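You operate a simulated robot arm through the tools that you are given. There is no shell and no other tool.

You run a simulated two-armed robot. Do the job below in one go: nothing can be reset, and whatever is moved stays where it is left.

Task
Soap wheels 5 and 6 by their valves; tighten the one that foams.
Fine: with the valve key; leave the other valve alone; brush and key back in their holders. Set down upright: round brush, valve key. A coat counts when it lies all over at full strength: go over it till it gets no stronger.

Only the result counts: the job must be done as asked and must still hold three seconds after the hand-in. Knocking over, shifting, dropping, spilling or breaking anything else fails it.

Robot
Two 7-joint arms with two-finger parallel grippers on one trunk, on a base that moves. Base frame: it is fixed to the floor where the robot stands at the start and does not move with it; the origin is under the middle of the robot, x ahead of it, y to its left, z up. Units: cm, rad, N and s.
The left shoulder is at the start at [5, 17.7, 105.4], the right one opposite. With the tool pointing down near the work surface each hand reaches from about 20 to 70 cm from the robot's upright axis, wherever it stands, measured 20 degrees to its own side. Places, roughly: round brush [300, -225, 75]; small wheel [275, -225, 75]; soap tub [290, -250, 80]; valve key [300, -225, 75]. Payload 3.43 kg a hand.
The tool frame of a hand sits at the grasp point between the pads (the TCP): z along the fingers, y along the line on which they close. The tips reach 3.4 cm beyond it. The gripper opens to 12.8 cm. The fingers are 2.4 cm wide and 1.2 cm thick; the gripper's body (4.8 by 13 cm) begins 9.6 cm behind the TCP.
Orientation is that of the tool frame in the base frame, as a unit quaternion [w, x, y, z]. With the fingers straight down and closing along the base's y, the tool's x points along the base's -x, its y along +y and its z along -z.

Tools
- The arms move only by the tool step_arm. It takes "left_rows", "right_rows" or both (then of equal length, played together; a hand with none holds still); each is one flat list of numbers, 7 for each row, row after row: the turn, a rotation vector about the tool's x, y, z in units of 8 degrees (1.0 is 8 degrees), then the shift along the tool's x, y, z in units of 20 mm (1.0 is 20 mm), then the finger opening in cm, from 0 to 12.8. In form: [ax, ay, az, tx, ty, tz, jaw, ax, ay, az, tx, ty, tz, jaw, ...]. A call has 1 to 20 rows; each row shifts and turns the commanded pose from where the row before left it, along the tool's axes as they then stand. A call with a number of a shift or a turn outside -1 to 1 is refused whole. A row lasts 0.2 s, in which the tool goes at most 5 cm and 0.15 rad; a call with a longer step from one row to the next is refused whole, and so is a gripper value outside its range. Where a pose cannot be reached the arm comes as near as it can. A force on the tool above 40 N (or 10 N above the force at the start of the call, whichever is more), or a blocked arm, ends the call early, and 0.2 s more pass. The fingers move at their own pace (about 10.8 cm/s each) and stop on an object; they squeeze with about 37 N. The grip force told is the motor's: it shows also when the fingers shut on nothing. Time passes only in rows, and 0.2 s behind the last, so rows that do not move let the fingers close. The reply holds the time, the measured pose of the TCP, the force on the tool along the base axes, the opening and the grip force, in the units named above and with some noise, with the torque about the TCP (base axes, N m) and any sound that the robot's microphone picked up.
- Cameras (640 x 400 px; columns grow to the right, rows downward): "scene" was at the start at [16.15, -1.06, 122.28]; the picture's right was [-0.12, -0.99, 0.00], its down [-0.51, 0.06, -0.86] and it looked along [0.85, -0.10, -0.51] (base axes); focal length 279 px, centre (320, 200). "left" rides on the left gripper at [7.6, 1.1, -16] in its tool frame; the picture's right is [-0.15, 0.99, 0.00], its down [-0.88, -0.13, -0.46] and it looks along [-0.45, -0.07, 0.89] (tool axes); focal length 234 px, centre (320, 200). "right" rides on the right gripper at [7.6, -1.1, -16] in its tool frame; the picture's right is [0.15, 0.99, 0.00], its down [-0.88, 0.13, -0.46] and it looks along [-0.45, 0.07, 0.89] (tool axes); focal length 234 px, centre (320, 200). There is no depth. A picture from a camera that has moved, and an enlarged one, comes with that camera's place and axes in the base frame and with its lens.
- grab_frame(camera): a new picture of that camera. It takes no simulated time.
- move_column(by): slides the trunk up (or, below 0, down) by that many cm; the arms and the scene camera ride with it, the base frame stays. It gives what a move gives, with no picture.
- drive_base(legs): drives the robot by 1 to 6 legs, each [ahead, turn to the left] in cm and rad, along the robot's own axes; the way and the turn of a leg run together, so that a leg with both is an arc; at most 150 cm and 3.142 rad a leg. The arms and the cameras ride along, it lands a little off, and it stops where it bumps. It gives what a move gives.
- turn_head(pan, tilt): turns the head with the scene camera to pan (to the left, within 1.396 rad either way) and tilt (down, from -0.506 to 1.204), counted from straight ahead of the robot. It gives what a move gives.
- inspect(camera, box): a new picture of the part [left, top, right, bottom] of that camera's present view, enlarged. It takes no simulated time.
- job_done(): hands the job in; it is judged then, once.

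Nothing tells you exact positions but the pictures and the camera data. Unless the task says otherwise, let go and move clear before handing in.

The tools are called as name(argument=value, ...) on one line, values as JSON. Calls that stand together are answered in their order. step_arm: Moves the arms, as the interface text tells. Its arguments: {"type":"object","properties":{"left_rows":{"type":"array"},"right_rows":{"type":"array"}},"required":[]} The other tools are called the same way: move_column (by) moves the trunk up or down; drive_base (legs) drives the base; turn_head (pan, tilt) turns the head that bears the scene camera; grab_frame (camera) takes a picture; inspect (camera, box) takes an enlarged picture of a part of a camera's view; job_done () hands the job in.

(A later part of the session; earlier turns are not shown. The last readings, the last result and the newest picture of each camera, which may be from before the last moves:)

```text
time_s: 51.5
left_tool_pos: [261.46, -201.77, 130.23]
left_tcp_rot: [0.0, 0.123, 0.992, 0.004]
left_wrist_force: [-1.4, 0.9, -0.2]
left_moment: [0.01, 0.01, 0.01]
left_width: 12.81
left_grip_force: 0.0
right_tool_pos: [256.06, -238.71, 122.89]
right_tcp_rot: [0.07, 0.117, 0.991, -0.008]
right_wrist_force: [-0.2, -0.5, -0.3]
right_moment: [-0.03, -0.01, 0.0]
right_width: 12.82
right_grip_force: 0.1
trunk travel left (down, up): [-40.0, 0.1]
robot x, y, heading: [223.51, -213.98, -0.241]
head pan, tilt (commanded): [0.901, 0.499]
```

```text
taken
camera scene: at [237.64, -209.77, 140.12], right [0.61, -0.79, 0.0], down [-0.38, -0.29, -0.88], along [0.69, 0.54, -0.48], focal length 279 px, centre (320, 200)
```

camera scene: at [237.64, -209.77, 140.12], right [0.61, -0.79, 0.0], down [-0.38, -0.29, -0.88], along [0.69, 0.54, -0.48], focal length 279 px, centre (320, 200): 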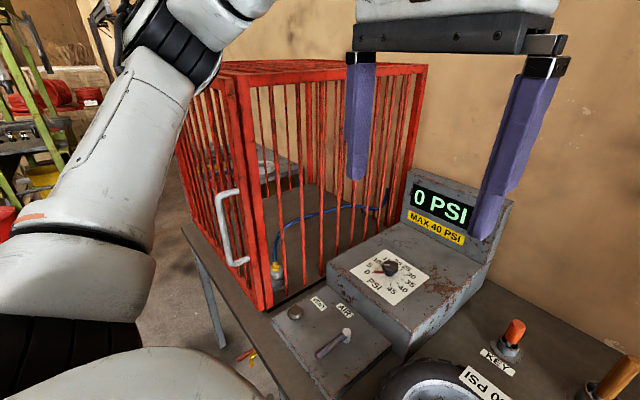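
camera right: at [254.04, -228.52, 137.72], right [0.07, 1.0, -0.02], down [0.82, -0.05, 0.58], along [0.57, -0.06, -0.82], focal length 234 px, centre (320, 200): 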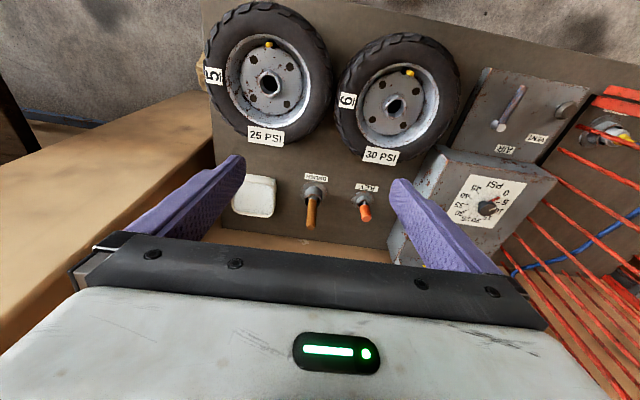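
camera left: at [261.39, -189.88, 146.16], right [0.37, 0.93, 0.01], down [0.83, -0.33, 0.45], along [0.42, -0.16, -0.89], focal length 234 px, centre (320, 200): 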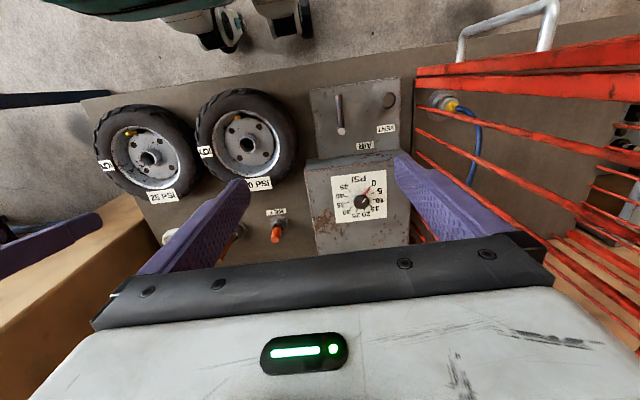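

The left elbow now clears the cage by about 10 cm. I'll go forward in two small steps.

drive_base(legs=[[6, 0]])

drive_base(legs=[[4.5, 0]])

turn_head(pan=-0.1, tilt=0.8)

grab_frame(camera="scene")

grab_frame(camera="left")

```text
time_s: 52.4
left_tool_pos: [267.36, -203.25, 130.25]
left_tcp_rot: [-0.001, 0.124, 0.992, 0.004]
left_wrist_force: [0.9, -0.8, 0.8]
left_moment: [-0.01, 0.07, 0.01]
left_width: 12.82
left_grip_force: 0.0
right_tool_pos: [262.18, -240.3, 122.99]
right_tcp_rot: [0.07, 0.117, 0.991, -0.009]
right_wrist_force: [0.7, 0.5, 0.5]
right_moment: [0.03, 0.02, -0.01]
right_width: 12.77
right_grip_force: 0.0
trunk travel left (down, up): [-40.0, 0.1]
robot x, y, heading: [228.72, -215.38, -0.245]
head pan, tilt (commanded): [0.901, 0.499]
```

```text
time_s: 53.3
left_tool_pos: [272.01, -204.39, 130.13]
left_tcp_rot: [-0.001, 0.124, 0.992, 0.004]
left_wrist_force: [0.3, -0.1, -0.3]
left_moment: [0.0, 0.06, 0.02]
left_width: 12.78
left_grip_force: 0.1
right_tool_pos: [266.63, -241.41, 122.9]
right_tcp_rot: [0.068, 0.117, 0.991, -0.009]
right_wrist_force: [-0.1, 0.3, 0.0]
right_moment: [0.03, 0.04, -0.04]
right_width: 12.8
right_grip_force: 0.0
trunk travel left (down, up): [-40.0, 0.1]
robot x, y, heading: [233.93, -215.95, -0.24]
head pan, tilt (commanded): [0.901, 0.499]
```

```text
time_s: 54.6
left_tool_pos: [271.86, -204.33, 130.18]
left_tcp_rot: [-0.001, 0.124, 0.992, 0.003]
left_wrist_force: [-0.2, -0.2, -0.3]
left_moment: [0.01, 0.04, 0.0]
left_width: 12.82
left_grip_force: 0.1
right_tool_pos: [266.5, -241.26, 122.93]
right_tcp_rot: [0.07, 0.117, 0.991, -0.009]
right_wrist_force: [1.0, 0.5, 0.1]
right_moment: [0.0, -0.02, -0.02]
right_width: 12.8
right_grip_force: 0.1
trunk travel left (down, up): [-40.0, 0.1]
robot x, y, heading: [233.51, -216.44, -0.237]
head pan, tilt (commanded): [-0.099, 0.799]
```

```text
taken
camera scene: at [248.36, -220.57, 137.53], right [-0.33, -0.94, 0.0], down [-0.68, 0.24, -0.7], along [0.66, -0.23, -0.72], focal length 279 px, centre (320, 200)
```

scene: 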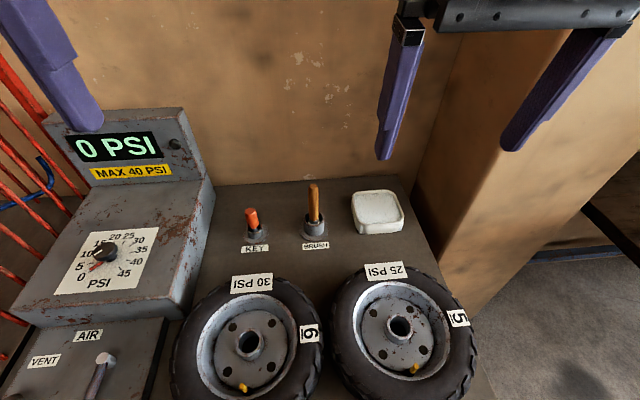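

```text
taken
camera left: at [264.75, -201.48, 146.16], right [0.38, 0.92, 0.01], down [0.82, -0.35, 0.45], along [0.42, -0.17, -0.89], focal length 234 px, centre (320, 200)
```

left: 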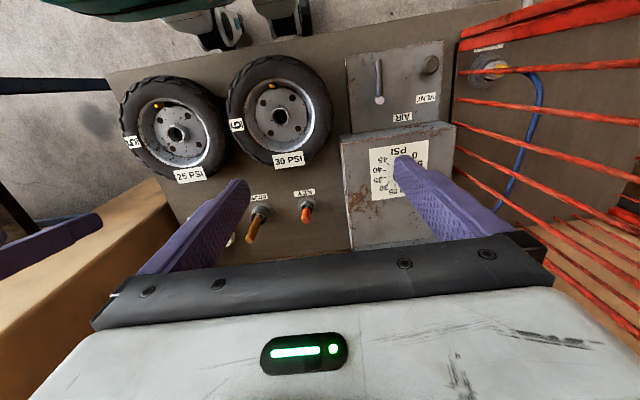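

No bump this time, and the brush and key appear exactly where my estimates put them. I'll straighten the right hand and bring it above the brush.

step_arm(right_rows=[0, 1, 0, 0, 0, 0, 7, 0, 0, 0, -0.942, 0.496, 0.42, 7, 0, 0, 0, -0.942, 0.496, 0.42, 7, 0, 0, 0, -0.942, 0.496, 0.42, 7, 0, 0, 0, -0.942, 0.496, 0.42, 7, 0, 0, 0, -0.942, 0.496, 0.42, 7, 0, 0, 0, -0.942, 0.496, 0.42, 7, 0, 0, 0, -0.942, 0.496, 0.42, 7, 0, 0, 0, -0.942, 0.496, 0.42, 7, 0, 0, 0, -0.942, 0.496, 0.42, 7, 0, 0, 0, -0.942, 0.496, 0.42, 7, 0, 0, 0, -0.942, 0.496, 0.42, 7, 0, 0, 0, -0.942, 0.496, 0.42, 7, 0, 0, 0, -0.942, 0.496, 0.42, 7])

grab_frame(camera="right")

grab_frame(camera="scene")

```text
time_s: 57.6
left_tool_pos: [271.83, -204.21, 130.25]
left_tcp_rot: [-0.001, 0.124, 0.992, 0.003]
left_wrist_force: [-0.4, -0.2, -0.6]
left_moment: [-0.03, -0.02, -0.02]
left_width: 12.81
left_grip_force: 0.0
right_tool_pos: [292.25, -234.64, 111.79]
right_tcp_rot: [0.0, 0.118, 0.993, 0.0]
right_wrist_force: [0.3, 0.2, 0.7]
right_moment: [-0.02, 0.0, 0.01]
right_width: 6.99
right_grip_force: 0.0
right hand out of reach, approached as far as the arm can: row 14
trunk travel left (down, up): [-40.0, 0.1]
robot x, y, heading: [233.5, -215.87, -0.237]
head pan, tilt (commanded): [-0.099, 0.799]
```

```text
taken
camera right: at [284.78, -233.75, 127.71], right [0.09, 1.0, 0.0], down [0.89, -0.08, 0.46], along [0.46, -0.04, -0.89], focal length 234 px, centre (320, 200)
```

right: 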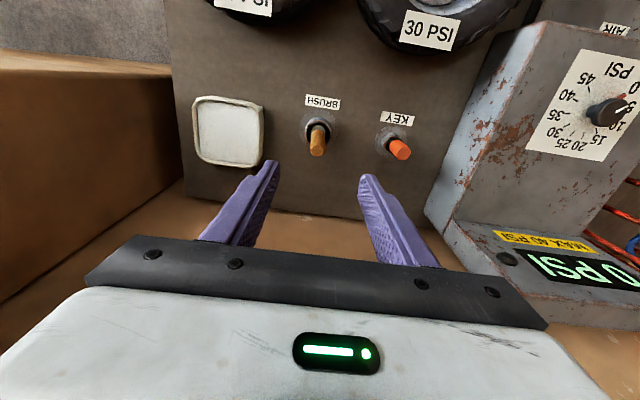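

```text
taken
camera scene: at [248.36, -220.52, 137.53], right [-0.33, -0.94, 0.0], down [-0.68, 0.24, -0.7], along [0.66, -0.23, -0.72], focal length 279 px, centre (320, 200)
```

scene: 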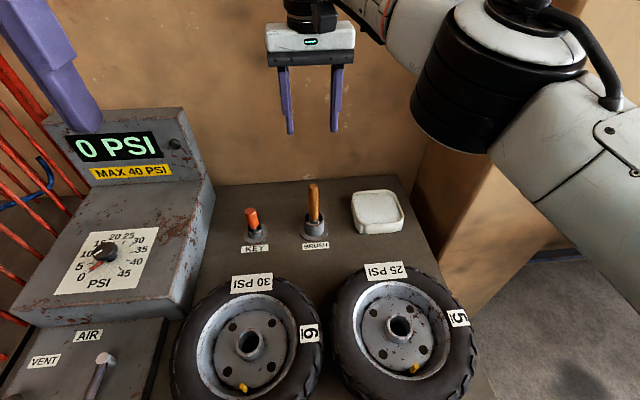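

The hand is almost over the brush; the extra centimetre forward should come within reach as I go lower. I'll descend 12 cm astride the handle, correcting forward, and check.

step_arm(right_rows=[0, 0, 0, -0.1, 0.01, 1, 7, 0, 0, 0, -0.12, 0.02, 1, 7, 0, 0, 0, -0.12, 0.02, 1, 7, 0, 0, 0, -0.12, 0.02, 1, 7, 0, 0, 0, -0.12, 0.02, 1, 7, 0, 0, 0, -0.12, 0.02, 1, 7])

grab_frame(camera="right")

inspect(camera="scene", box=[220, 100, 420, 260])

```text
time_s: 59.0
left_tool_pos: [271.91, -204.27, 130.25]
left_tcp_rot: [-0.001, 0.124, 0.992, 0.004]
left_wrist_force: [-0.5, -0.5, 0.2]
left_moment: [-0.01, 0.0, 0.01]
left_width: 12.79
left_grip_force: 0.1
right_tool_pos: [293.76, -234.82, 99.89]
right_tcp_rot: [0.001, 0.117, 0.993, -0.001]
right_wrist_force: [0.2, -0.1, -0.3]
right_moment: [0.0, -0.03, 0.01]
right_width: 7.0
right_grip_force: 0.1
right hand out of reach, approached as far as the arm can: row 6
trunk travel left (down, up): [-40.0, 0.1]
robot x, y, heading: [233.62, -216.38, -0.24]
head pan, tilt (commanded): [-0.099, 0.799]
```

```text
taken
camera right: at [286.13, -233.95, 115.77], right [0.09, 1.0, 0.0], down [0.89, -0.08, 0.46], along [0.46, -0.04, -0.89], focal length 234 px, centre (320, 200)
```

right: 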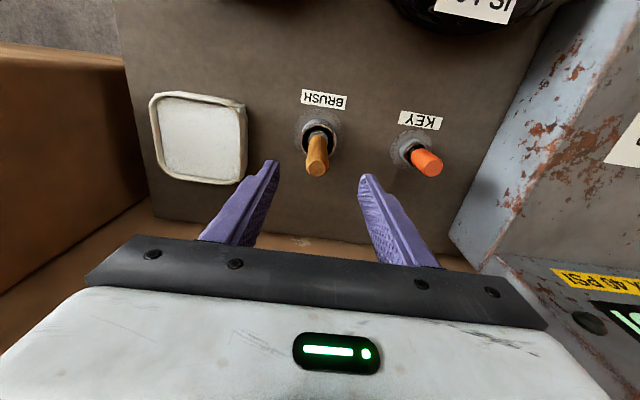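

```text
2.50 times, centred on (320, 180) of scene
camera zoom: at [248.38, -220.56, 137.53], right [-0.33, -0.94, 0.0], down [-0.68, 0.24, -0.7], along [0.66, -0.23, -0.72], focal length 698 px, centre (320, 250)
```

zoom: 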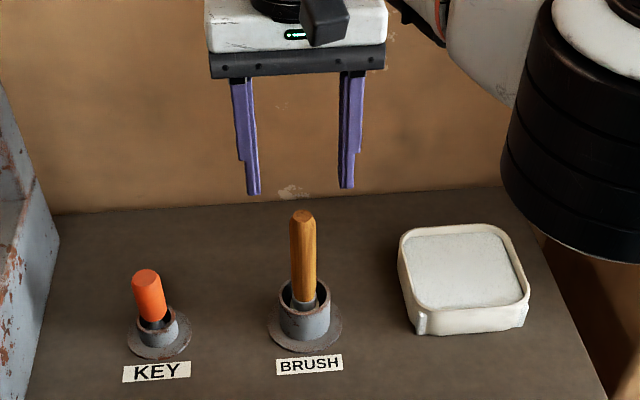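

The handle top measures (294.1, -235.0), right under the hand. I'll go down to z about 88.6 and close on the handle.

step_arm(right_rows=[0, 0, 0, -0.025, -0.01, 0.94, 6, 0, 0, 0, -0.025, -0.01, 0.94, 6, 0, 0, 0, -0.025, -0.01, 0.94, 6, 0, 0, 0, -0.025, -0.01, 0.94, 6, 0, 0, 0, -0.025, -0.01, 0.94, 6, 0, 0, 0, -0.025, -0.01, 0.94, 6])

inspect(camera="scene", box=[220, 100, 420, 260])

grab_frame(camera="right")

```text
time_s: 60.4
left_tool_pos: [271.87, -204.14, 130.24]
left_tcp_rot: [-0.001, 0.124, 0.992, 0.004]
left_wrist_force: [0.1, 0.1, -0.5]
left_moment: [-0.04, -0.01, -0.03]
left_width: 12.77
left_grip_force: 0.0
right_tool_pos: [292.87, -234.92, 89.03]
right_tcp_rot: [0.001, 0.117, 0.993, -0.002]
right_wrist_force: [-0.6, 0.1, 0.0]
right_moment: [0.03, -0.03, -0.01]
right_width: 6.03
right_grip_force: 0.0
right hand out of reach, approached as far as the arm can: row 4, 6
trunk travel left (down, up): [-40.0, 0.1]
robot x, y, heading: [234.04, -216.17, -0.239]
head pan, tilt (commanded): [-0.099, 0.799]
```

```text
2.50 times, centred on (320, 180) of scene
camera zoom: at [248.36, -220.54, 137.53], right [-0.33, -0.94, 0.0], down [-0.68, 0.24, -0.7], along [0.66, -0.23, -0.72], focal length 698 px, centre (320, 250)
```

zoom: 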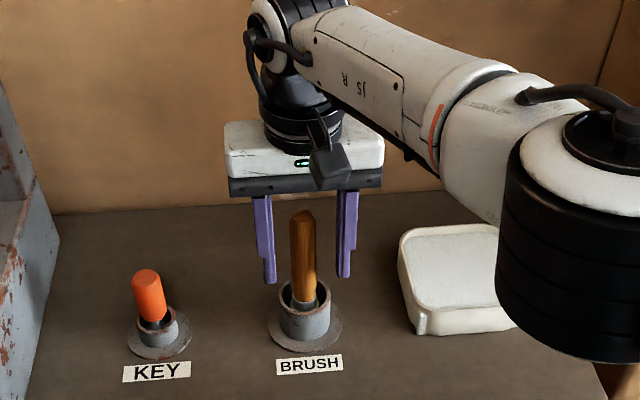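

```text
taken
camera right: at [285.24, -234.1, 104.86], right [0.09, 1.0, 0.0], down [0.89, -0.08, 0.46], along [0.46, -0.04, -0.89], focal length 234 px, centre (320, 200)
```

right: 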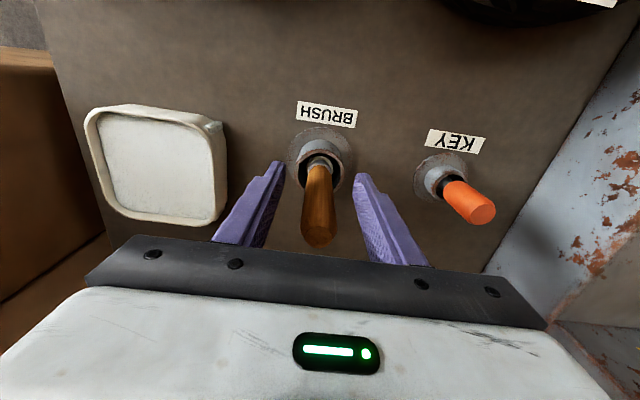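

The hand sits astride the handle but is at its reach limit, about 0.8 cm short of centre. A slight forward tilt of about 5° gains that reach, and then I'll close the fingers.

step_arm(right_rows=[0, -0.3, 0, -0.2, 0, 0, 6, 0, -0.3, 0, -0.2, 0, 0, 6, 0, 0, 0, 0, 0, 0, 0, 0, 0, 0, 0, 0, 0, 0, 0, 0, 0, 0, 0, 0, 0, 0, 0, 0, 0, 0, 0, 0])

grab_frame(camera="right")

inspect(camera="scene", box=[220, 100, 420, 260])

```text
time_s: 61.8
left_tool_pos: [271.71, -204.29, 130.2]
left_tcp_rot: [-0.001, 0.123, 0.992, 0.003]
left_wrist_force: [0.4, -0.2, 0.1]
left_moment: [0.01, -0.02, 0.01]
left_width: 12.81
left_grip_force: 0.0
right_tool_pos: [293.63, -235.17, 88.99]
right_tcp_rot: [0.042, 0.118, 0.992, -0.006]
right_wrist_force: [-1.0, 0.0, 0.9]
right_moment: [-0.13, -0.02, -0.01]
right_width: 2.45
right_grip_force: 36.6
trunk travel left (down, up): [-40.0, 0.1]
robot x, y, heading: [234.15, -215.98, -0.244]
head pan, tilt (commanded): [-0.099, 0.799]
```

```text
taken
camera right: at [284.81, -234.06, 104.16], right [0.09, 1.0, -0.01], down [0.85, -0.07, 0.53], along [0.53, -0.06, -0.85], focal length 234 px, centre (320, 200)
```

right: 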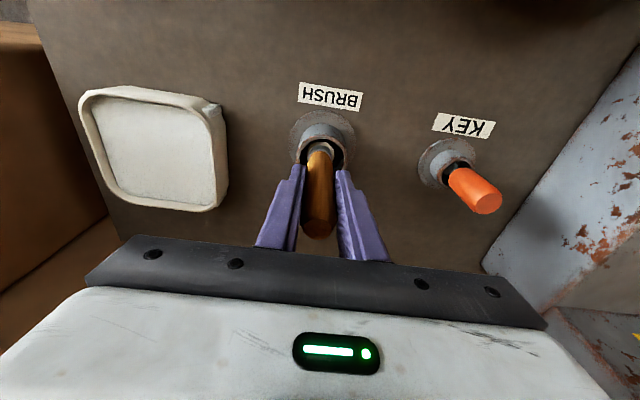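

```text
2.50 times, centred on (320, 180) of scene
camera zoom: at [248.35, -220.57, 137.53], right [-0.33, -0.94, 0.0], down [-0.68, 0.24, -0.7], along [0.66, -0.23, -0.72], focal length 698 px, centre (320, 250)
```

zoom: 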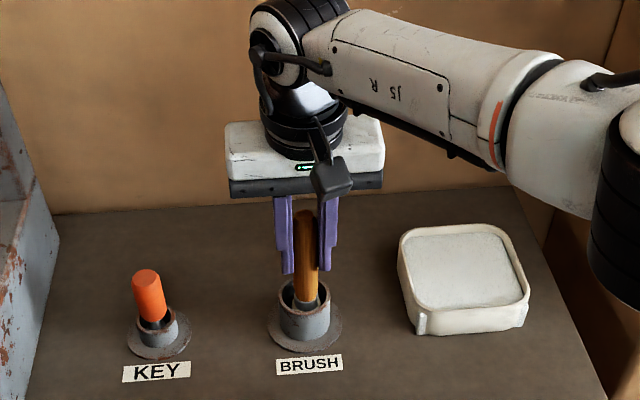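

The brush is gripped (opening 2.45 cm, full squeeze). I note the seat pose: TCP at (293.6, -235.2, 89.0) with a 5° tilt. Now I'll lift it straight up out of its cup.

step_arm(right_rows=[0, 0, 0, -0.042, 0, -0.5, 0, 0, 0, 0, -0.084, 0, -0.996, 0, 0, 0, 0, -0.084, 0, -0.996, 0, 0, 0, 0, -0.084, 0, -0.996, 0, 0, 0, 0, -0.084, 0, -0.996, 0, 0, 0, 0, -0.084, 0, -0.996, 0])

grab_frame(camera="right")

inspect(camera="scene", box=[220, 100, 420, 260])

```text
time_s: 63.2
left_tool_pos: [271.85, -204.29, 130.25]
left_tcp_rot: [0.0, 0.124, 0.992, 0.004]
left_wrist_force: [1.2, 0.0, -0.2]
left_moment: [-0.03, -0.01, 0.01]
left_width: 12.8
left_grip_force: 0.1
right_tool_pos: [293.93, -235.13, 99.84]
right_tcp_rot: [0.043, 0.117, 0.992, -0.005]
right_wrist_force: [-0.4, -0.2, 0.2]
right_moment: [-0.01, -0.05, 0.0]
right_width: 2.48
right_grip_force: 37.1
trunk travel left (down, up): [-40.0, 0.1]
robot x, y, heading: [233.8, -216.08, -0.24]
head pan, tilt (commanded): [-0.099, 0.799]
```

```text
taken
camera right: at [284.93, -234.04, 115.06], right [0.09, 1.0, -0.01], down [0.85, -0.07, 0.53], along [0.53, -0.06, -0.85], focal length 234 px, centre (320, 200)
```

right: 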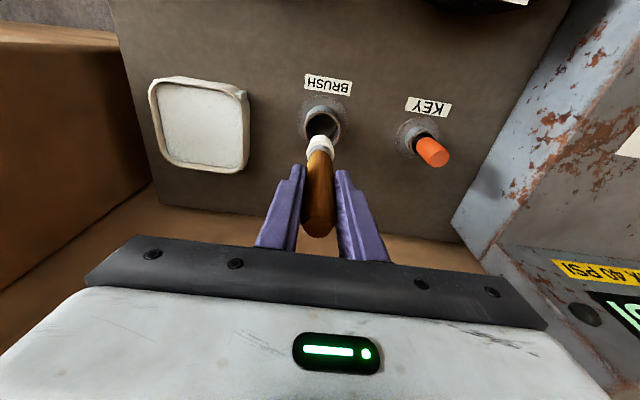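

```text
2.50 times, centred on (320, 180) of scene
camera zoom: at [248.34, -220.57, 137.53], right [-0.33, -0.94, 0.0], down [-0.68, 0.24, -0.7], along [0.66, -0.23, -0.72], focal length 698 px, centre (320, 250)
```

zoom: 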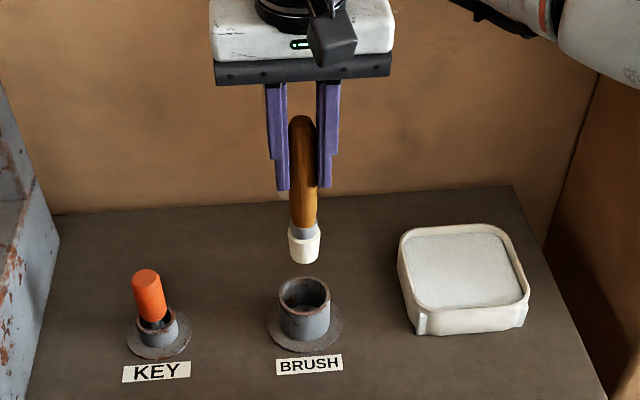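

The brush is free: its bristle tip is about 12.4 cm below the TCP. Next I'll carry it about 18 cm to the right, over the near half of the soap tub at about (290, -252.5).

step_arm(right_rows=[0, 0, 0, -0.016, -0.99, 0, 0, 0, 0, 0, -0.016, -0.99, 0, 0, 0, 0, 0, -0.016, -0.99, 0, 0, 0, 0, 0, -0.016, -0.99, 0, 0, 0, 0, 0, -0.016, -0.99, 0, 0, 0, 0, 0, -0.016, -0.99, 0, 0, 0, 0, 0, -0.016, -0.99, 0, 0, 0, 0, 0, -0.016, -0.99, 0, 0, 0, 0, 0, -0.016, -0.99, 0, 0])

grab_frame(camera="right")

grab_frame(camera="scene")

```text
time_s: 65.2
left_tool_pos: [271.71, -204.4, 130.26]
left_tcp_rot: [0.0, 0.123, 0.992, 0.004]
left_wrist_force: [0.0, -0.1, 0.3]
left_moment: [-0.01, 0.0, 0.0]
left_width: 12.78
left_grip_force: 0.0
right_tool_pos: [289.94, -252.56, 99.74]
right_tcp_rot: [0.043, 0.118, 0.992, -0.005]
right_wrist_force: [-0.1, -0.2, -1.4]
right_moment: [0.01, 0.0, 0.03]
right_width: 2.44
right_grip_force: 36.8
trunk travel left (down, up): [-40.0, 0.1]
robot x, y, heading: [233.82, -216.27, -0.237]
head pan, tilt (commanded): [-0.099, 0.799]
```

```text
taken
camera right: at [281.09, -251.39, 114.99], right [0.09, 1.0, -0.01], down [0.85, -0.07, 0.53], along [0.53, -0.06, -0.85], focal length 234 px, centre (320, 200)
```

right: 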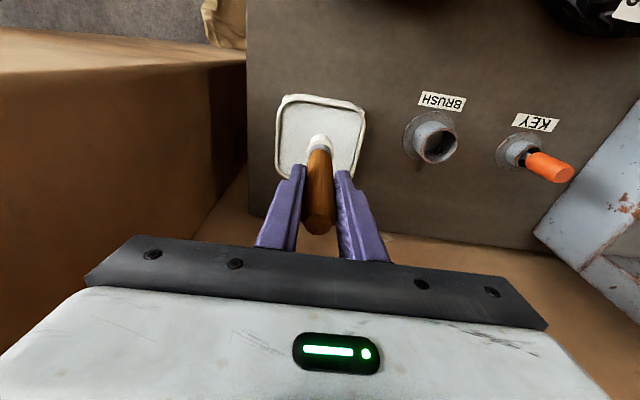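

```text
taken
camera scene: at [248.36, -220.61, 137.52], right [-0.33, -0.94, 0.0], down [-0.68, 0.24, -0.7], along [0.66, -0.23, -0.72], focal length 279 px, centre (320, 200)
```

scene: 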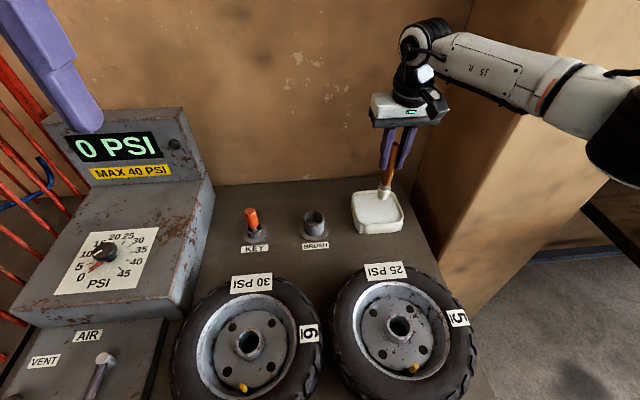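

The brush is centred over the tub. I'll lower it slowly into the soap, watching the force.

step_arm(right_rows=[0, 0, 0, 0.084, 0, 0.996, 0, 0, 0, 0, 0.084, 0, 0.996, 0, 0, 0, 0, 0.084, 0, 0.996, 0, 0, 0, 0, 0.042, 0, 0.5, 0, 0, 0, 0, 0.042, 0, 0.5, 0, 0, 0, 0, 0, 0, 0, 0])

grab_frame(camera="right")

inspect(camera="scene", box=[300, 80, 460, 260])

```text
time_s: 66.6
left_tool_pos: [271.5, -204.08, 130.33]
left_tcp_rot: [0.001, 0.124, 0.992, 0.003]
left_wrist_force: [0.3, -0.5, -0.4]
left_moment: [0.03, 0.02, 0.05]
left_width: 12.77
left_grip_force: 0.1
right_tool_pos: [289.96, -252.39, 92.64]
right_tcp_rot: [0.05, 0.118, 0.992, -0.006]
right_wrist_force: [-0.6, -3.6, 33.5]
right_moment: [-0.75, 0.07, -0.06]
right_width: 2.45
right_grip_force: 37.4
trunk travel left (down, up): [-40.0, 0.1]
robot x, y, heading: [233.59, -216.28, -0.243]
head pan, tilt (commanded): [-0.099, 0.799]
```

```text
taken
camera right: at [280.82, -251.27, 107.67], right [0.09, 1.0, -0.01], down [0.84, -0.07, 0.54], along [0.54, -0.06, -0.84], focal length 234 px, centre (320, 200)
```

right: 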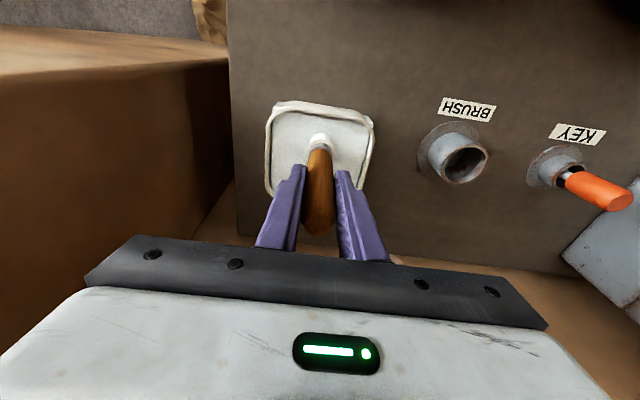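

```text
2.22 times, centred on (380, 170) of scene
camera zoom: at [248.01, -220.39, 137.62], right [-0.33, -0.94, 0.0], down [-0.67, 0.24, -0.7], along [0.66, -0.23, -0.71], focal length 621 px, centre (187, 267)
```

zoom: 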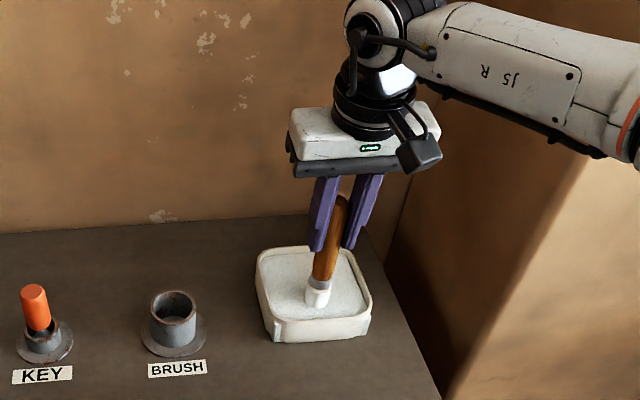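

The bristles met the soap at about z 80 with 33 N, so that was firm contact. I'll ease off to a light touch, hold briefly, then lift and see whether the bristles carry soap.

step_arm(right_rows=[0, 0, 0, -0.03, 0, -0.35, 0, 0, 0, 0, 0, 0, 0, 0, 0, 0, 0, 0, 0, 0, 0, 0, 0, 0, 0, 0, 0, 0])

inspect(camera="right", box=[250, 80, 390, 200])

```text
time_s: 67.6
left_tool_pos: [271.86, -204.38, 130.23]
left_tcp_rot: [-0.001, 0.123, 0.992, 0.003]
left_wrist_force: [-0.2, -0.1, 0.1]
left_moment: [-0.04, 0.01, 0.03]
left_width: 12.78
left_grip_force: 0.1
right_tool_pos: [289.71, -252.43, 92.51]
right_tcp_rot: [0.042, 0.118, 0.992, -0.006]
right_wrist_force: [0.7, 1.7, 5.6]
right_moment: [0.34, -0.29, 0.04]
right_width: 2.47
right_grip_force: 36.5
trunk travel left (down, up): [-40.0, 0.1]
robot x, y, heading: [233.67, -215.86, -0.244]
head pan, tilt (commanded): [-0.099, 0.799]
```

```text
3.33 times, centred on (320, 140) of right
camera zoom: at [280.81, -251.24, 107.73], right [0.09, 1.0, -0.01], down [0.85, -0.07, 0.53], along [0.52, -0.06, -0.85], focal length 781 px, centre (320, 400)
```

zoom: 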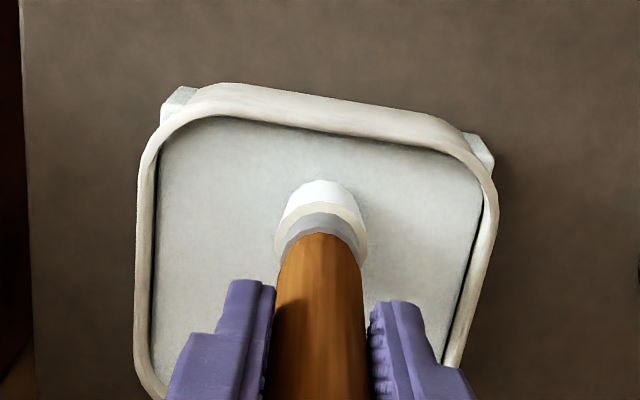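

The bristle end now looks bright white where it touches the soap. I'll lift it clear and inspect the tip.

step_arm(right_rows=[0, 0, 0, -0.084, 0, -0.996, 0, 0, 0, 0, -0.084, 0, -0.996, 0, 0, 0, 0, -0.084, 0, -0.996, 0, 0, 0, 0, -0.084, 0, -0.996, 0])

inspect(camera="right", box=[250, 80, 390, 200])

inspect(camera="scene", box=[340, 90, 440, 240])

```text
time_s: 68.6
left_tool_pos: [271.86, -204.23, 130.3]
left_tcp_rot: [-0.001, 0.124, 0.992, 0.004]
left_wrist_force: [0.1, -0.3, -0.5]
left_moment: [0.02, 0.01, -0.01]
left_width: 12.82
left_grip_force: 0.2
right_tool_pos: [290.01, -252.45, 100.77]
right_tcp_rot: [0.042, 0.117, 0.992, -0.005]
right_wrist_force: [-0.2, -1.0, -0.9]
right_moment: [-0.08, 0.03, 0.05]
right_width: 2.46
right_grip_force: 36.6
trunk travel left (down, up): [-40.0, 0.1]
robot x, y, heading: [233.71, -216.02, -0.239]
head pan, tilt (commanded): [-0.099, 0.799]
```

```text
3.33 times, centred on (320, 140) of right
camera zoom: at [281.08, -251.32, 115.97], right [0.09, 1.0, -0.01], down [0.85, -0.07, 0.53], along [0.53, -0.06, -0.85], focal length 781 px, centre (320, 400)
```

zoom: 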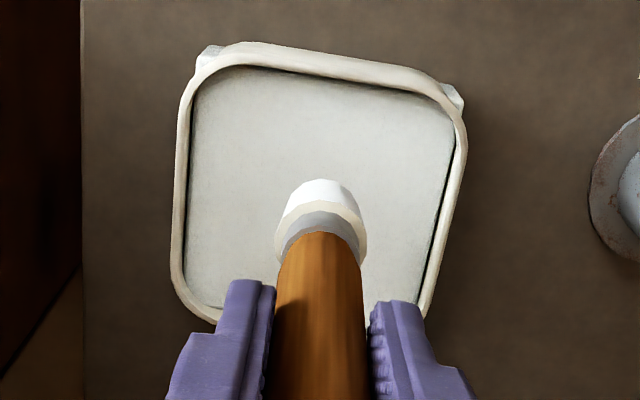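

```text
2.67 times, centred on (390, 165) of scene
camera zoom: at [248.35, -220.56, 137.53], right [-0.33, -0.94, 0.0], down [-0.68, 0.24, -0.7], along [0.66, -0.23, -0.72], focal length 745 px, centre (133, 293)
```

zoom: 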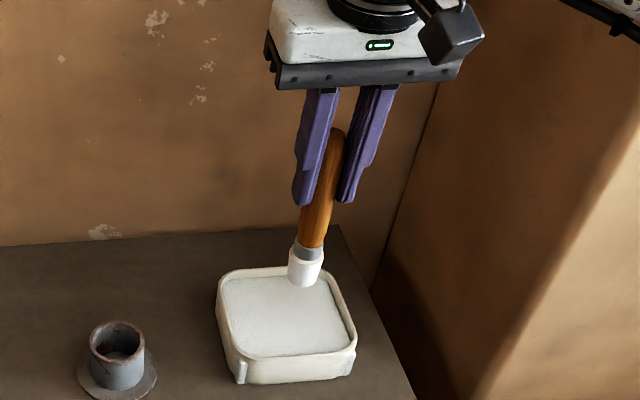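

The bristle tip now carries a thick white layer, so the brush is loaded. I'll raise it a little and back the robot 15 cm so the valves sit at a comfortable working distance.

step_arm(right_rows=[0, 0, 0, -0.084, 0, -0.996, 0, 0, 0, 0, 0.2, 0, -0.5, 0])

drive_base(legs=[[-15, 0]])

turn_head(pan=-0.1, tilt=0.9)

grab_frame(camera="scene")

grab_frame(camera="right")

```text
time_s: 69.2
left_tool_pos: [271.73, -204.34, 130.18]
left_tcp_rot: [0.0, 0.124, 0.992, 0.004]
left_wrist_force: [0.1, -0.2, 0.5]
left_moment: [0.01, -0.03, -0.02]
left_width: 12.82
left_grip_force: 0.0
right_tool_pos: [289.21, -252.34, 103.37]
right_tcp_rot: [0.042, 0.118, 0.992, -0.005]
right_wrist_force: [0.6, -0.1, -1.0]
right_moment: [0.01, -0.03, -0.02]
right_width: 2.46
right_grip_force: 37.0
trunk travel left (down, up): [-40.0, 0.1]
robot x, y, heading: [233.55, -216.25, -0.241]
head pan, tilt (commanded): [-0.099, 0.799]
```

```text
time_s: 70.6
left_tool_pos: [257.12, -200.72, 130.2]
left_tcp_rot: [0.0, 0.124, 0.992, 0.004]
left_wrist_force: [-0.5, 0.0, 0.0]
left_moment: [-0.05, -0.02, 0.03]
left_width: 12.79
left_grip_force: 0.0
right_tool_pos: [274.43, -248.81, 103.34]
right_tcp_rot: [0.043, 0.12, 0.992, -0.006]
right_wrist_force: [-0.6, -0.3, -0.6]
right_moment: [-0.01, 0.02, -0.01]
right_width: 2.48
right_grip_force: 36.9
trunk travel left (down, up): [-40.0, 0.1]
robot x, y, heading: [219.21, -212.11, -0.243]
head pan, tilt (commanded): [-0.099, 0.799]
```

```text
time_s: 71.3
left_tool_pos: [257.03, -200.91, 130.18]
left_tcp_rot: [0.0, 0.124, 0.992, 0.003]
left_wrist_force: [0.9, 0.1, -0.4]
left_moment: [-0.04, 0.01, -0.02]
left_width: 12.8
left_grip_force: 0.1
right_tool_pos: [274.51, -248.88, 103.29]
right_tcp_rot: [0.042, 0.119, 0.992, -0.006]
right_wrist_force: [0.0, 0.1, -0.5]
right_moment: [-0.01, 0.01, -0.02]
right_width: 2.46
right_grip_force: 37.3
trunk travel left (down, up): [-40.0, 0.1]
robot x, y, heading: [219.1, -212.83, -0.241]
head pan, tilt (commanded): [-0.099, 0.901]
```

```text
taken
camera scene: at [233.13, -216.8, 136.73], right [-0.34, -0.94, 0.0], down [-0.74, 0.26, -0.62], along [0.59, -0.21, -0.78], focal length 279 px, centre (320, 200)
```

scene: 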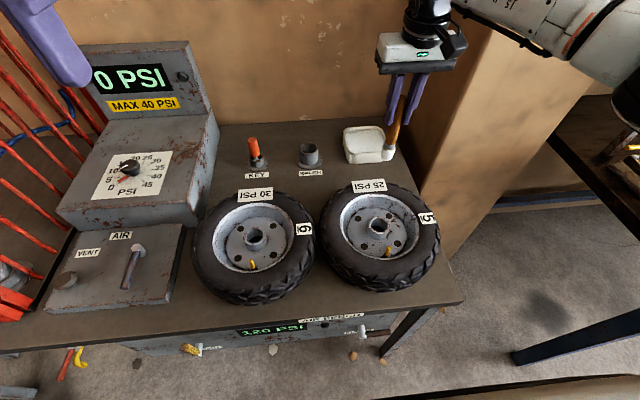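

```text
taken
camera right: at [265.58, -247.7, 118.58], right [0.09, 1.0, -0.01], down [0.85, -0.07, 0.53], along [0.53, -0.06, -0.85], focal length 234 px, centre (320, 200)
```

right: 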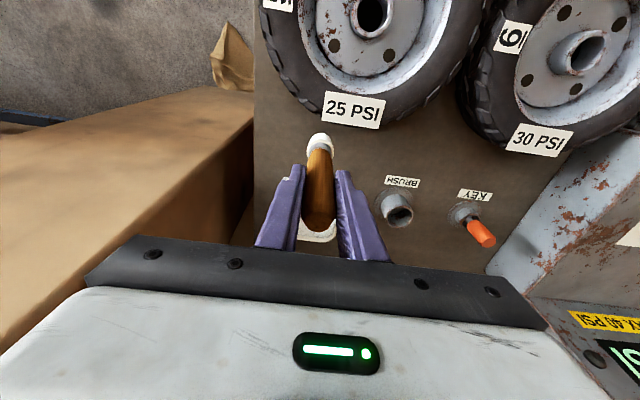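

Both wheels are in clear view. I'll enlarge them to refine the valve positions before brushing.

inspect(camera="scene", box=[190, 170, 450, 310])

inspect(camera="scene", box=[350, 220, 430, 280])

inspect(camera="scene", box=[210, 230, 290, 290])

```text
2.46 times, centred on (320, 240) of scene
camera zoom: at [233.13, -216.8, 136.73], right [-0.34, -0.94, 0.0], down [-0.74, 0.26, -0.62], along [0.59, -0.21, -0.78], focal length 688 px, centre (320, 102)
```

zoom: 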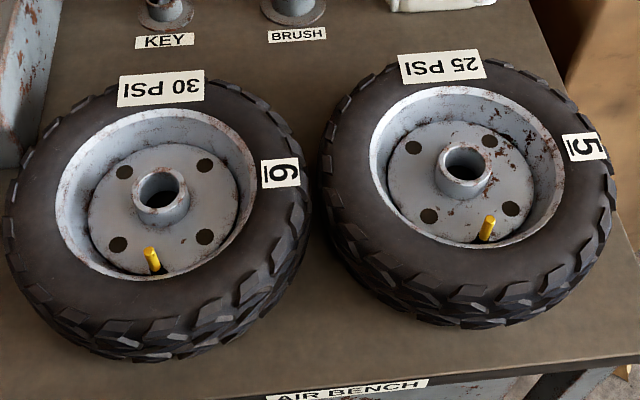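

```text
6.67 times, centred on (390, 250) of scene
camera zoom: at [233.13, -216.8, 136.73], right [-0.34, -0.94, 0.0], down [-0.74, 0.26, -0.62], along [0.59, -0.21, -0.78], focal length 1862 px, centre (-147, -133)
```

zoom: 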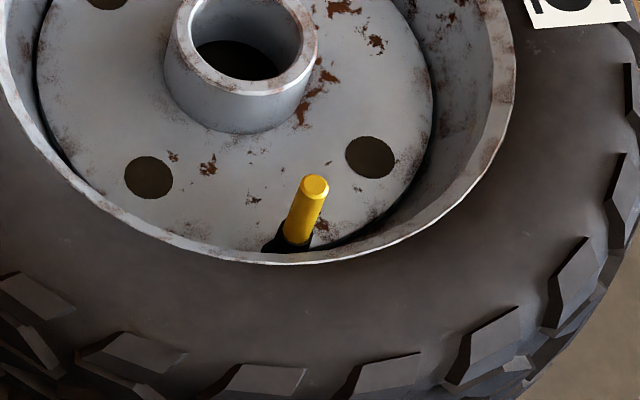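

```text
6.67 times, centred on (250, 260) of scene
camera zoom: at [233.13, -216.8, 136.73], right [-0.34, -0.94, 0.0], down [-0.74, 0.26, -0.62], along [0.59, -0.21, -0.78], focal length 1862 px, centre (787, -200)
```

zoom: 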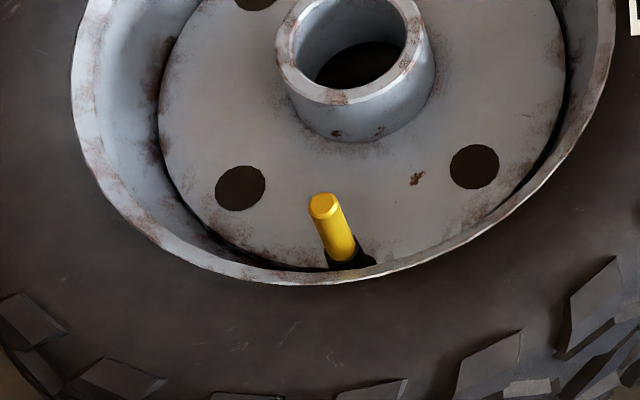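

The valves are confirmed vertical, with tips at V5 (254.65, -239.5, 85.7) and V6 (261.35, -212.1, 86). I'll bring the brush over valve 5, hovering about 2.5 cm above it.

step_arm(right_rows=[0, 0, 0, 0.984, 0.199, 0.04, 0, 0, 0, 0, 0.984, 0.199, 0.04, 0, 0, 0, 0, 0.984, 0.199, 0.04, 0, 0, 0, 0, 0.984, 0.199, 0.04, 0, 0, 0, 0, 0.984, 0.199, 0.04, 0, 0, 0, 0, 0.984, 0.199, 0.04, 0, 0, 0, 0, 0.984, 0.199, 0.04, 0, 0, 0, 0, 0.984, 0.199, 0.04, 0, 0, 0, 0, 0.984, 0.199, 0.04, 0, 0, 0, 0, 0.984, 0.199, 0.04, 0, 0, 0, 0, 0.984, 0.199, 0.04, 0])

grab_frame(camera="right")

grab_frame(camera="scene")

inspect(camera="scene", box=[330, 150, 450, 280])

```text
time_s: 73.7
left_tool_pos: [257.08, -200.81, 130.23]
left_tcp_rot: [0.0, 0.124, 0.992, 0.004]
left_wrist_force: [0.5, 0.1, -0.2]
left_moment: [-0.02, -0.01, 0.01]
left_width: 12.81
left_grip_force: 0.1
right_tool_pos: [254.42, -239.37, 100.66]
right_tcp_rot: [0.042, 0.12, 0.992, -0.006]
right_wrist_force: [-0.8, -0.6, -0.8]
right_moment: [0.04, 0.0, 0.03]
right_width: 2.5
right_grip_force: 37.1
trunk travel left (down, up): [-40.0, 0.1]
robot x, y, heading: [218.77, -212.64, -0.243]
head pan, tilt (commanded): [-0.099, 0.901]
```

```text
taken
camera right: at [245.47, -238.12, 115.8], right [0.09, 1.0, -0.01], down [0.85, -0.07, 0.53], along [0.53, -0.06, -0.85], focal length 234 px, centre (320, 200)
```

right: 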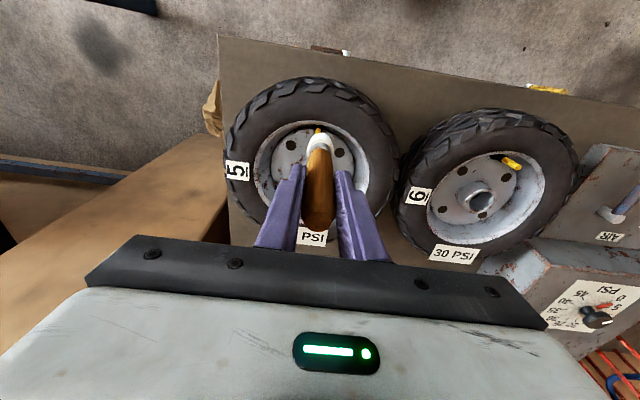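

```text
taken
camera scene: at [233.09, -216.79, 136.74], right [-0.34, -0.94, 0.0], down [-0.74, 0.26, -0.62], along [0.59, -0.21, -0.78], focal length 279 px, centre (320, 200)
```

scene: 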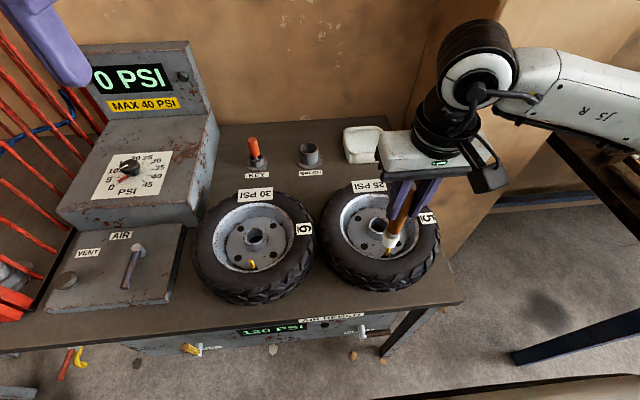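

```text
3.08 times, centred on (390, 215) of scene
camera zoom: at [233.09, -216.79, 136.74], right [-0.34, -0.94, 0.0], down [-0.74, 0.26, -0.62], along [0.59, -0.21, -0.78], focal length 860 px, centre (105, 154)
```

zoom: 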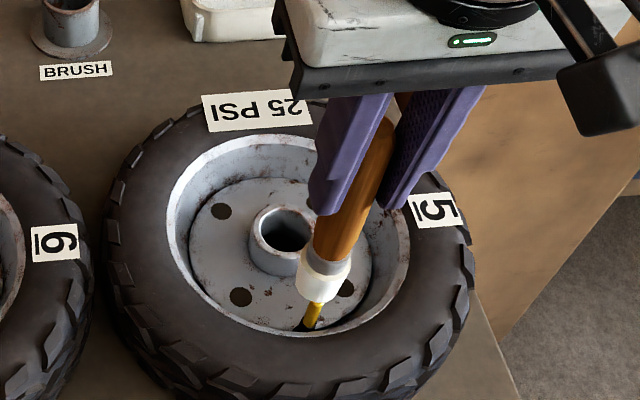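

The brush is lined up right above valve 5. I'll lower it in fine steps until it touches.

step_arm(right_rows=[0, 0, 0, 0.042, 0, 0.5, 0, 0, 0, 0, 0.042, 0, 0.5, 0, 0, 0, 0, 0.02, 0, 0.2, 0, 0, 0, 0, 0.01, 0, 0.1, 0])

inspect(camera="scene", box=[350, 190, 430, 280])

```text
time_s: 74.7
left_tool_pos: [256.86, -200.77, 130.25]
left_tcp_rot: [0.0, 0.124, 0.992, 0.003]
left_wrist_force: [-0.2, -0.5, 0.7]
left_moment: [-0.01, -0.01, -0.03]
left_width: 12.81
left_grip_force: 0.1
right_tool_pos: [254.62, -239.45, 98.38]
right_tcp_rot: [0.047, 0.118, 0.992, -0.006]
right_wrist_force: [-4.1, -2.8, 29.6]
right_moment: [-0.5, 0.56, 0.01]
right_width: 2.51
right_grip_force: 36.7
trunk travel left (down, up): [-40.0, 0.1]
robot x, y, heading: [218.86, -212.22, -0.247]
head pan, tilt (commanded): [-0.099, 0.901]
```

```text
4.44 times, centred on (390, 235) of scene
camera zoom: at [232.88, -216.69, 136.82], right [-0.34, -0.94, 0.0], down [-0.74, 0.26, -0.62], along [0.59, -0.21, -0.78], focal length 1242 px, centre (9, 44)
```

zoom: 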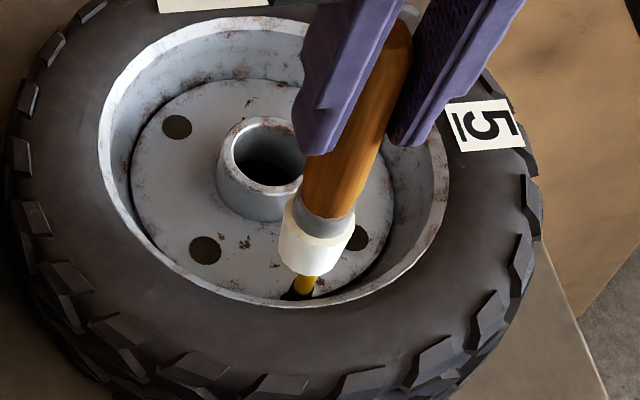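

Contact reached, a bit firm at 30 N. I'll ease off to a light pressure and stroke the brush in small circles over the valve.

step_arm(right_rows=[0, 0, 0, -0.025, 0, -0.28, 0, 0, 0, 0, 0.25, 0, 0, 0, 0, 0, 0, 0, 0.25, 0, 0, 0, 0, 0, -0.25, 0, 0, 0, 0, 0, 0, -0.25, 0, 0, 0, 0, 0, 0, -0.25, 0, 0, 0, 0, 0, 0, -0.25, 0, 0, 0, 0, 0, 0.25, 0, 0, 0, 0, 0, 0, 0.25, 0, 0, 0, 0, 0, 0, 0, 0, 0])

inspect(camera="scene", box=[350, 190, 430, 280])

inspect(camera="right", box=[250, 80, 410, 220])

```text
refused: rows must hold 7 numbers for each row
```

```text
4.44 times, centred on (390, 235) of scene
camera zoom: at [232.88, -216.69, 136.82], right [-0.34, -0.94, 0.0], down [-0.74, 0.26, -0.62], along [0.59, -0.21, -0.78], focal length 1242 px, centre (9, 44)
```

zoom: 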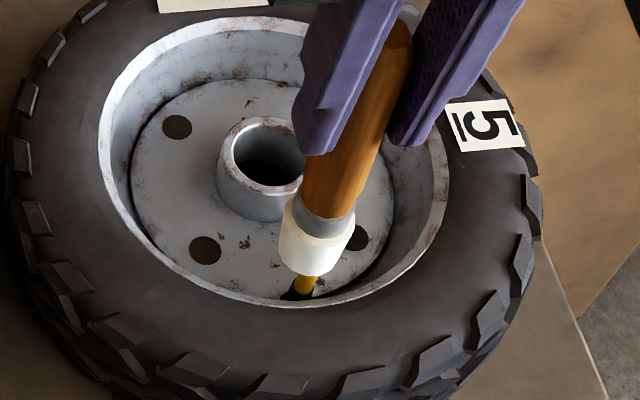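

```text
2.86 times, centred on (330, 150) of right
camera zoom: at [245.63, -238.25, 113.61], right [0.09, 1.0, -0.01], down [0.84, -0.07, 0.54], along [0.53, -0.06, -0.84], focal length 669 px, centre (291, 343)
```

zoom: 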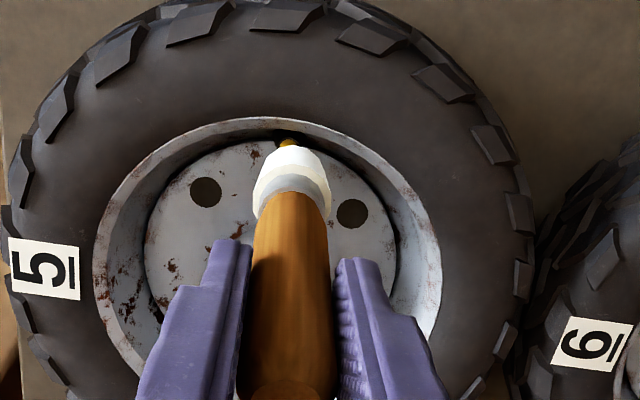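

My list was miscounted and refused, so nothing moved. I'll resend the easing-off and the small circle with proper rows.

step_arm(right_rows=[0, 0, 0, -0.025, 0, -0.28, 0, 0, 0, 0, 0.25, 0, 0, 0, 0, 0, 0, 0, 0.25, 0, 0, 0, 0, 0, -0.25, 0, 0, 0, 0, 0, 0, -0.25, 0, 0, 0, 0, 0, 0, 0, -0.25, 0, 0, 0, 0, 0, 0, -0.25, 0, 0, 0, 0, 0, 0.25, 0, 0, 0, 0, 0, 0, 0.25, 0, 0, 0, 0, 0, 0, 0, 0.25, 0, 0, 0, 0, 0, -0.25, 0, 0, 0])

inspect(camera="scene", box=[350, 190, 430, 280])

inspect(camera="right", box=[250, 80, 410, 220])

```text
time_s: 77.1
left_tool_pos: [257.1, -200.82, 130.15]
left_tcp_rot: [0.0, 0.125, 0.992, 0.003]
left_wrist_force: [0.4, 0.0, 0.6]
left_moment: [0.03, 0.03, -0.03]
left_width: 12.82
left_grip_force: 0.0
right_tool_pos: [254.69, -239.45, 98.74]
right_tcp_rot: [0.042, 0.118, 0.992, -0.005]
right_wrist_force: [-0.3, 0.0, 0.2]
right_moment: [-0.02, 0.01, 0.0]
right_width: 2.52
right_grip_force: 37.3
trunk travel left (down, up): [-40.0, 0.1]
robot x, y, heading: [219.1, -212.37, -0.242]
head pan, tilt (commanded): [-0.099, 0.901]
```

```text
4.44 times, centred on (390, 235) of scene
camera zoom: at [233.12, -216.8, 136.73], right [-0.34, -0.94, 0.0], down [-0.74, 0.26, -0.62], along [0.58, -0.21, -0.78], focal length 1242 px, centre (9, 44)
```

zoom: 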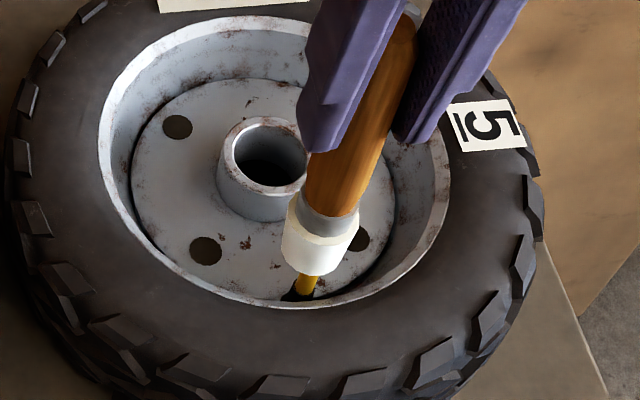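

```text
2.86 times, centred on (330, 150) of right
camera zoom: at [245.77, -238.39, 113.93], right [0.09, 1.0, -0.01], down [0.85, -0.07, 0.53], along [0.53, -0.06, -0.85], focal length 669 px, centre (291, 343)
```

zoom: 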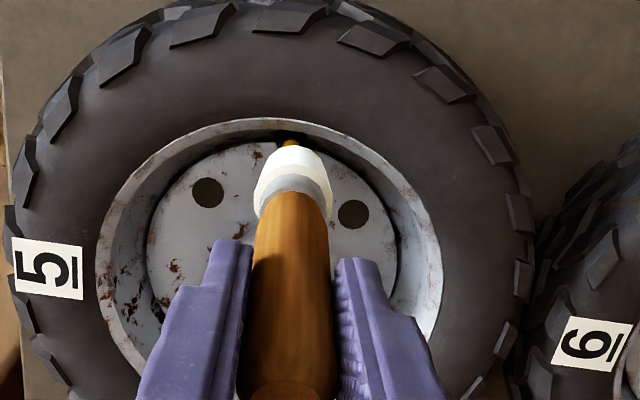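

The brush only just hovered during that circle. I'll lift it aside to see what the firm contact has already left on valve 5.

step_arm(right_rows=[0, 0, 0, -0.084, 0, -0.996, 0, 0, 0, 0, -0.8, 0, 0, 0, 0, 0, 0, -0.8, 0, 0, 0, 0, 0, 0, -0.8, 0, 0, 0])

inspect(camera="scene", box=[350, 220, 430, 280])

inspect(camera="right", box=[250, 60, 410, 200])

```text
time_s: 78.1
left_tool_pos: [256.95, -200.83, 130.24]
left_tcp_rot: [0.0, 0.124, 0.992, 0.004]
left_wrist_force: [-1.0, -0.1, 0.2]
left_moment: [0.01, 0.0, -0.02]
left_width: 12.83
left_grip_force: 0.0
right_tool_pos: [259.21, -240.54, 100.87]
right_tcp_rot: [0.043, 0.118, 0.992, -0.007]
right_wrist_force: [-0.6, -0.2, -0.2]
right_moment: [0.0, 0.03, 0.01]
right_width: 2.51
right_grip_force: 36.6
trunk travel left (down, up): [-40.0, 0.1]
robot x, y, heading: [219.1, -212.24, -0.24]
head pan, tilt (commanded): [-0.099, 0.901]
```

```text
6.67 times, centred on (390, 250) of scene
camera zoom: at [233.14, -216.79, 136.73], right [-0.34, -0.94, 0.0], down [-0.74, 0.26, -0.62], along [0.58, -0.21, -0.78], focal length 1862 px, centre (-147, -133)
```

zoom: 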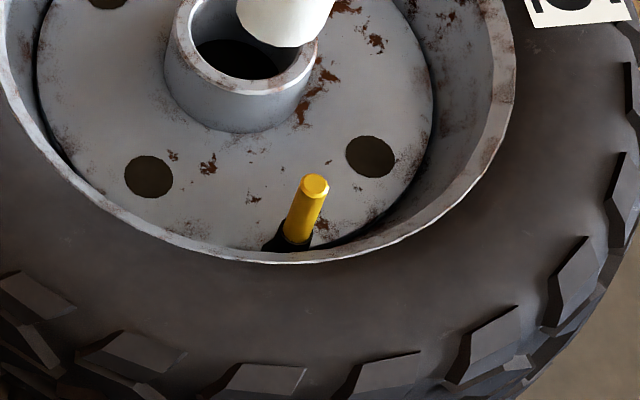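

```text
2.86 times, centred on (330, 130) of right
camera zoom: at [250.33, -239.42, 116.11], right [0.09, 1.0, -0.01], down [0.85, -0.07, 0.53], along [0.53, -0.06, -0.85], focal length 669 px, centre (291, 400)
```

zoom: 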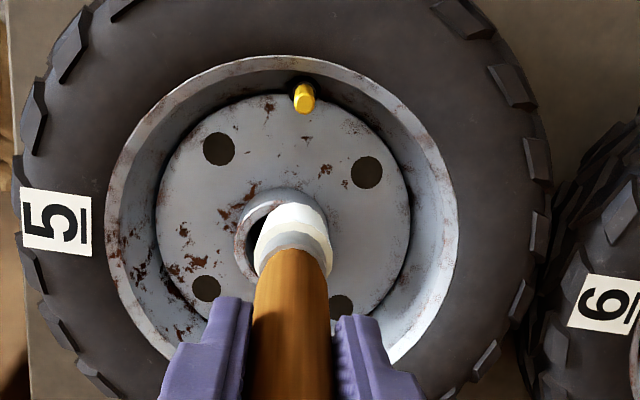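

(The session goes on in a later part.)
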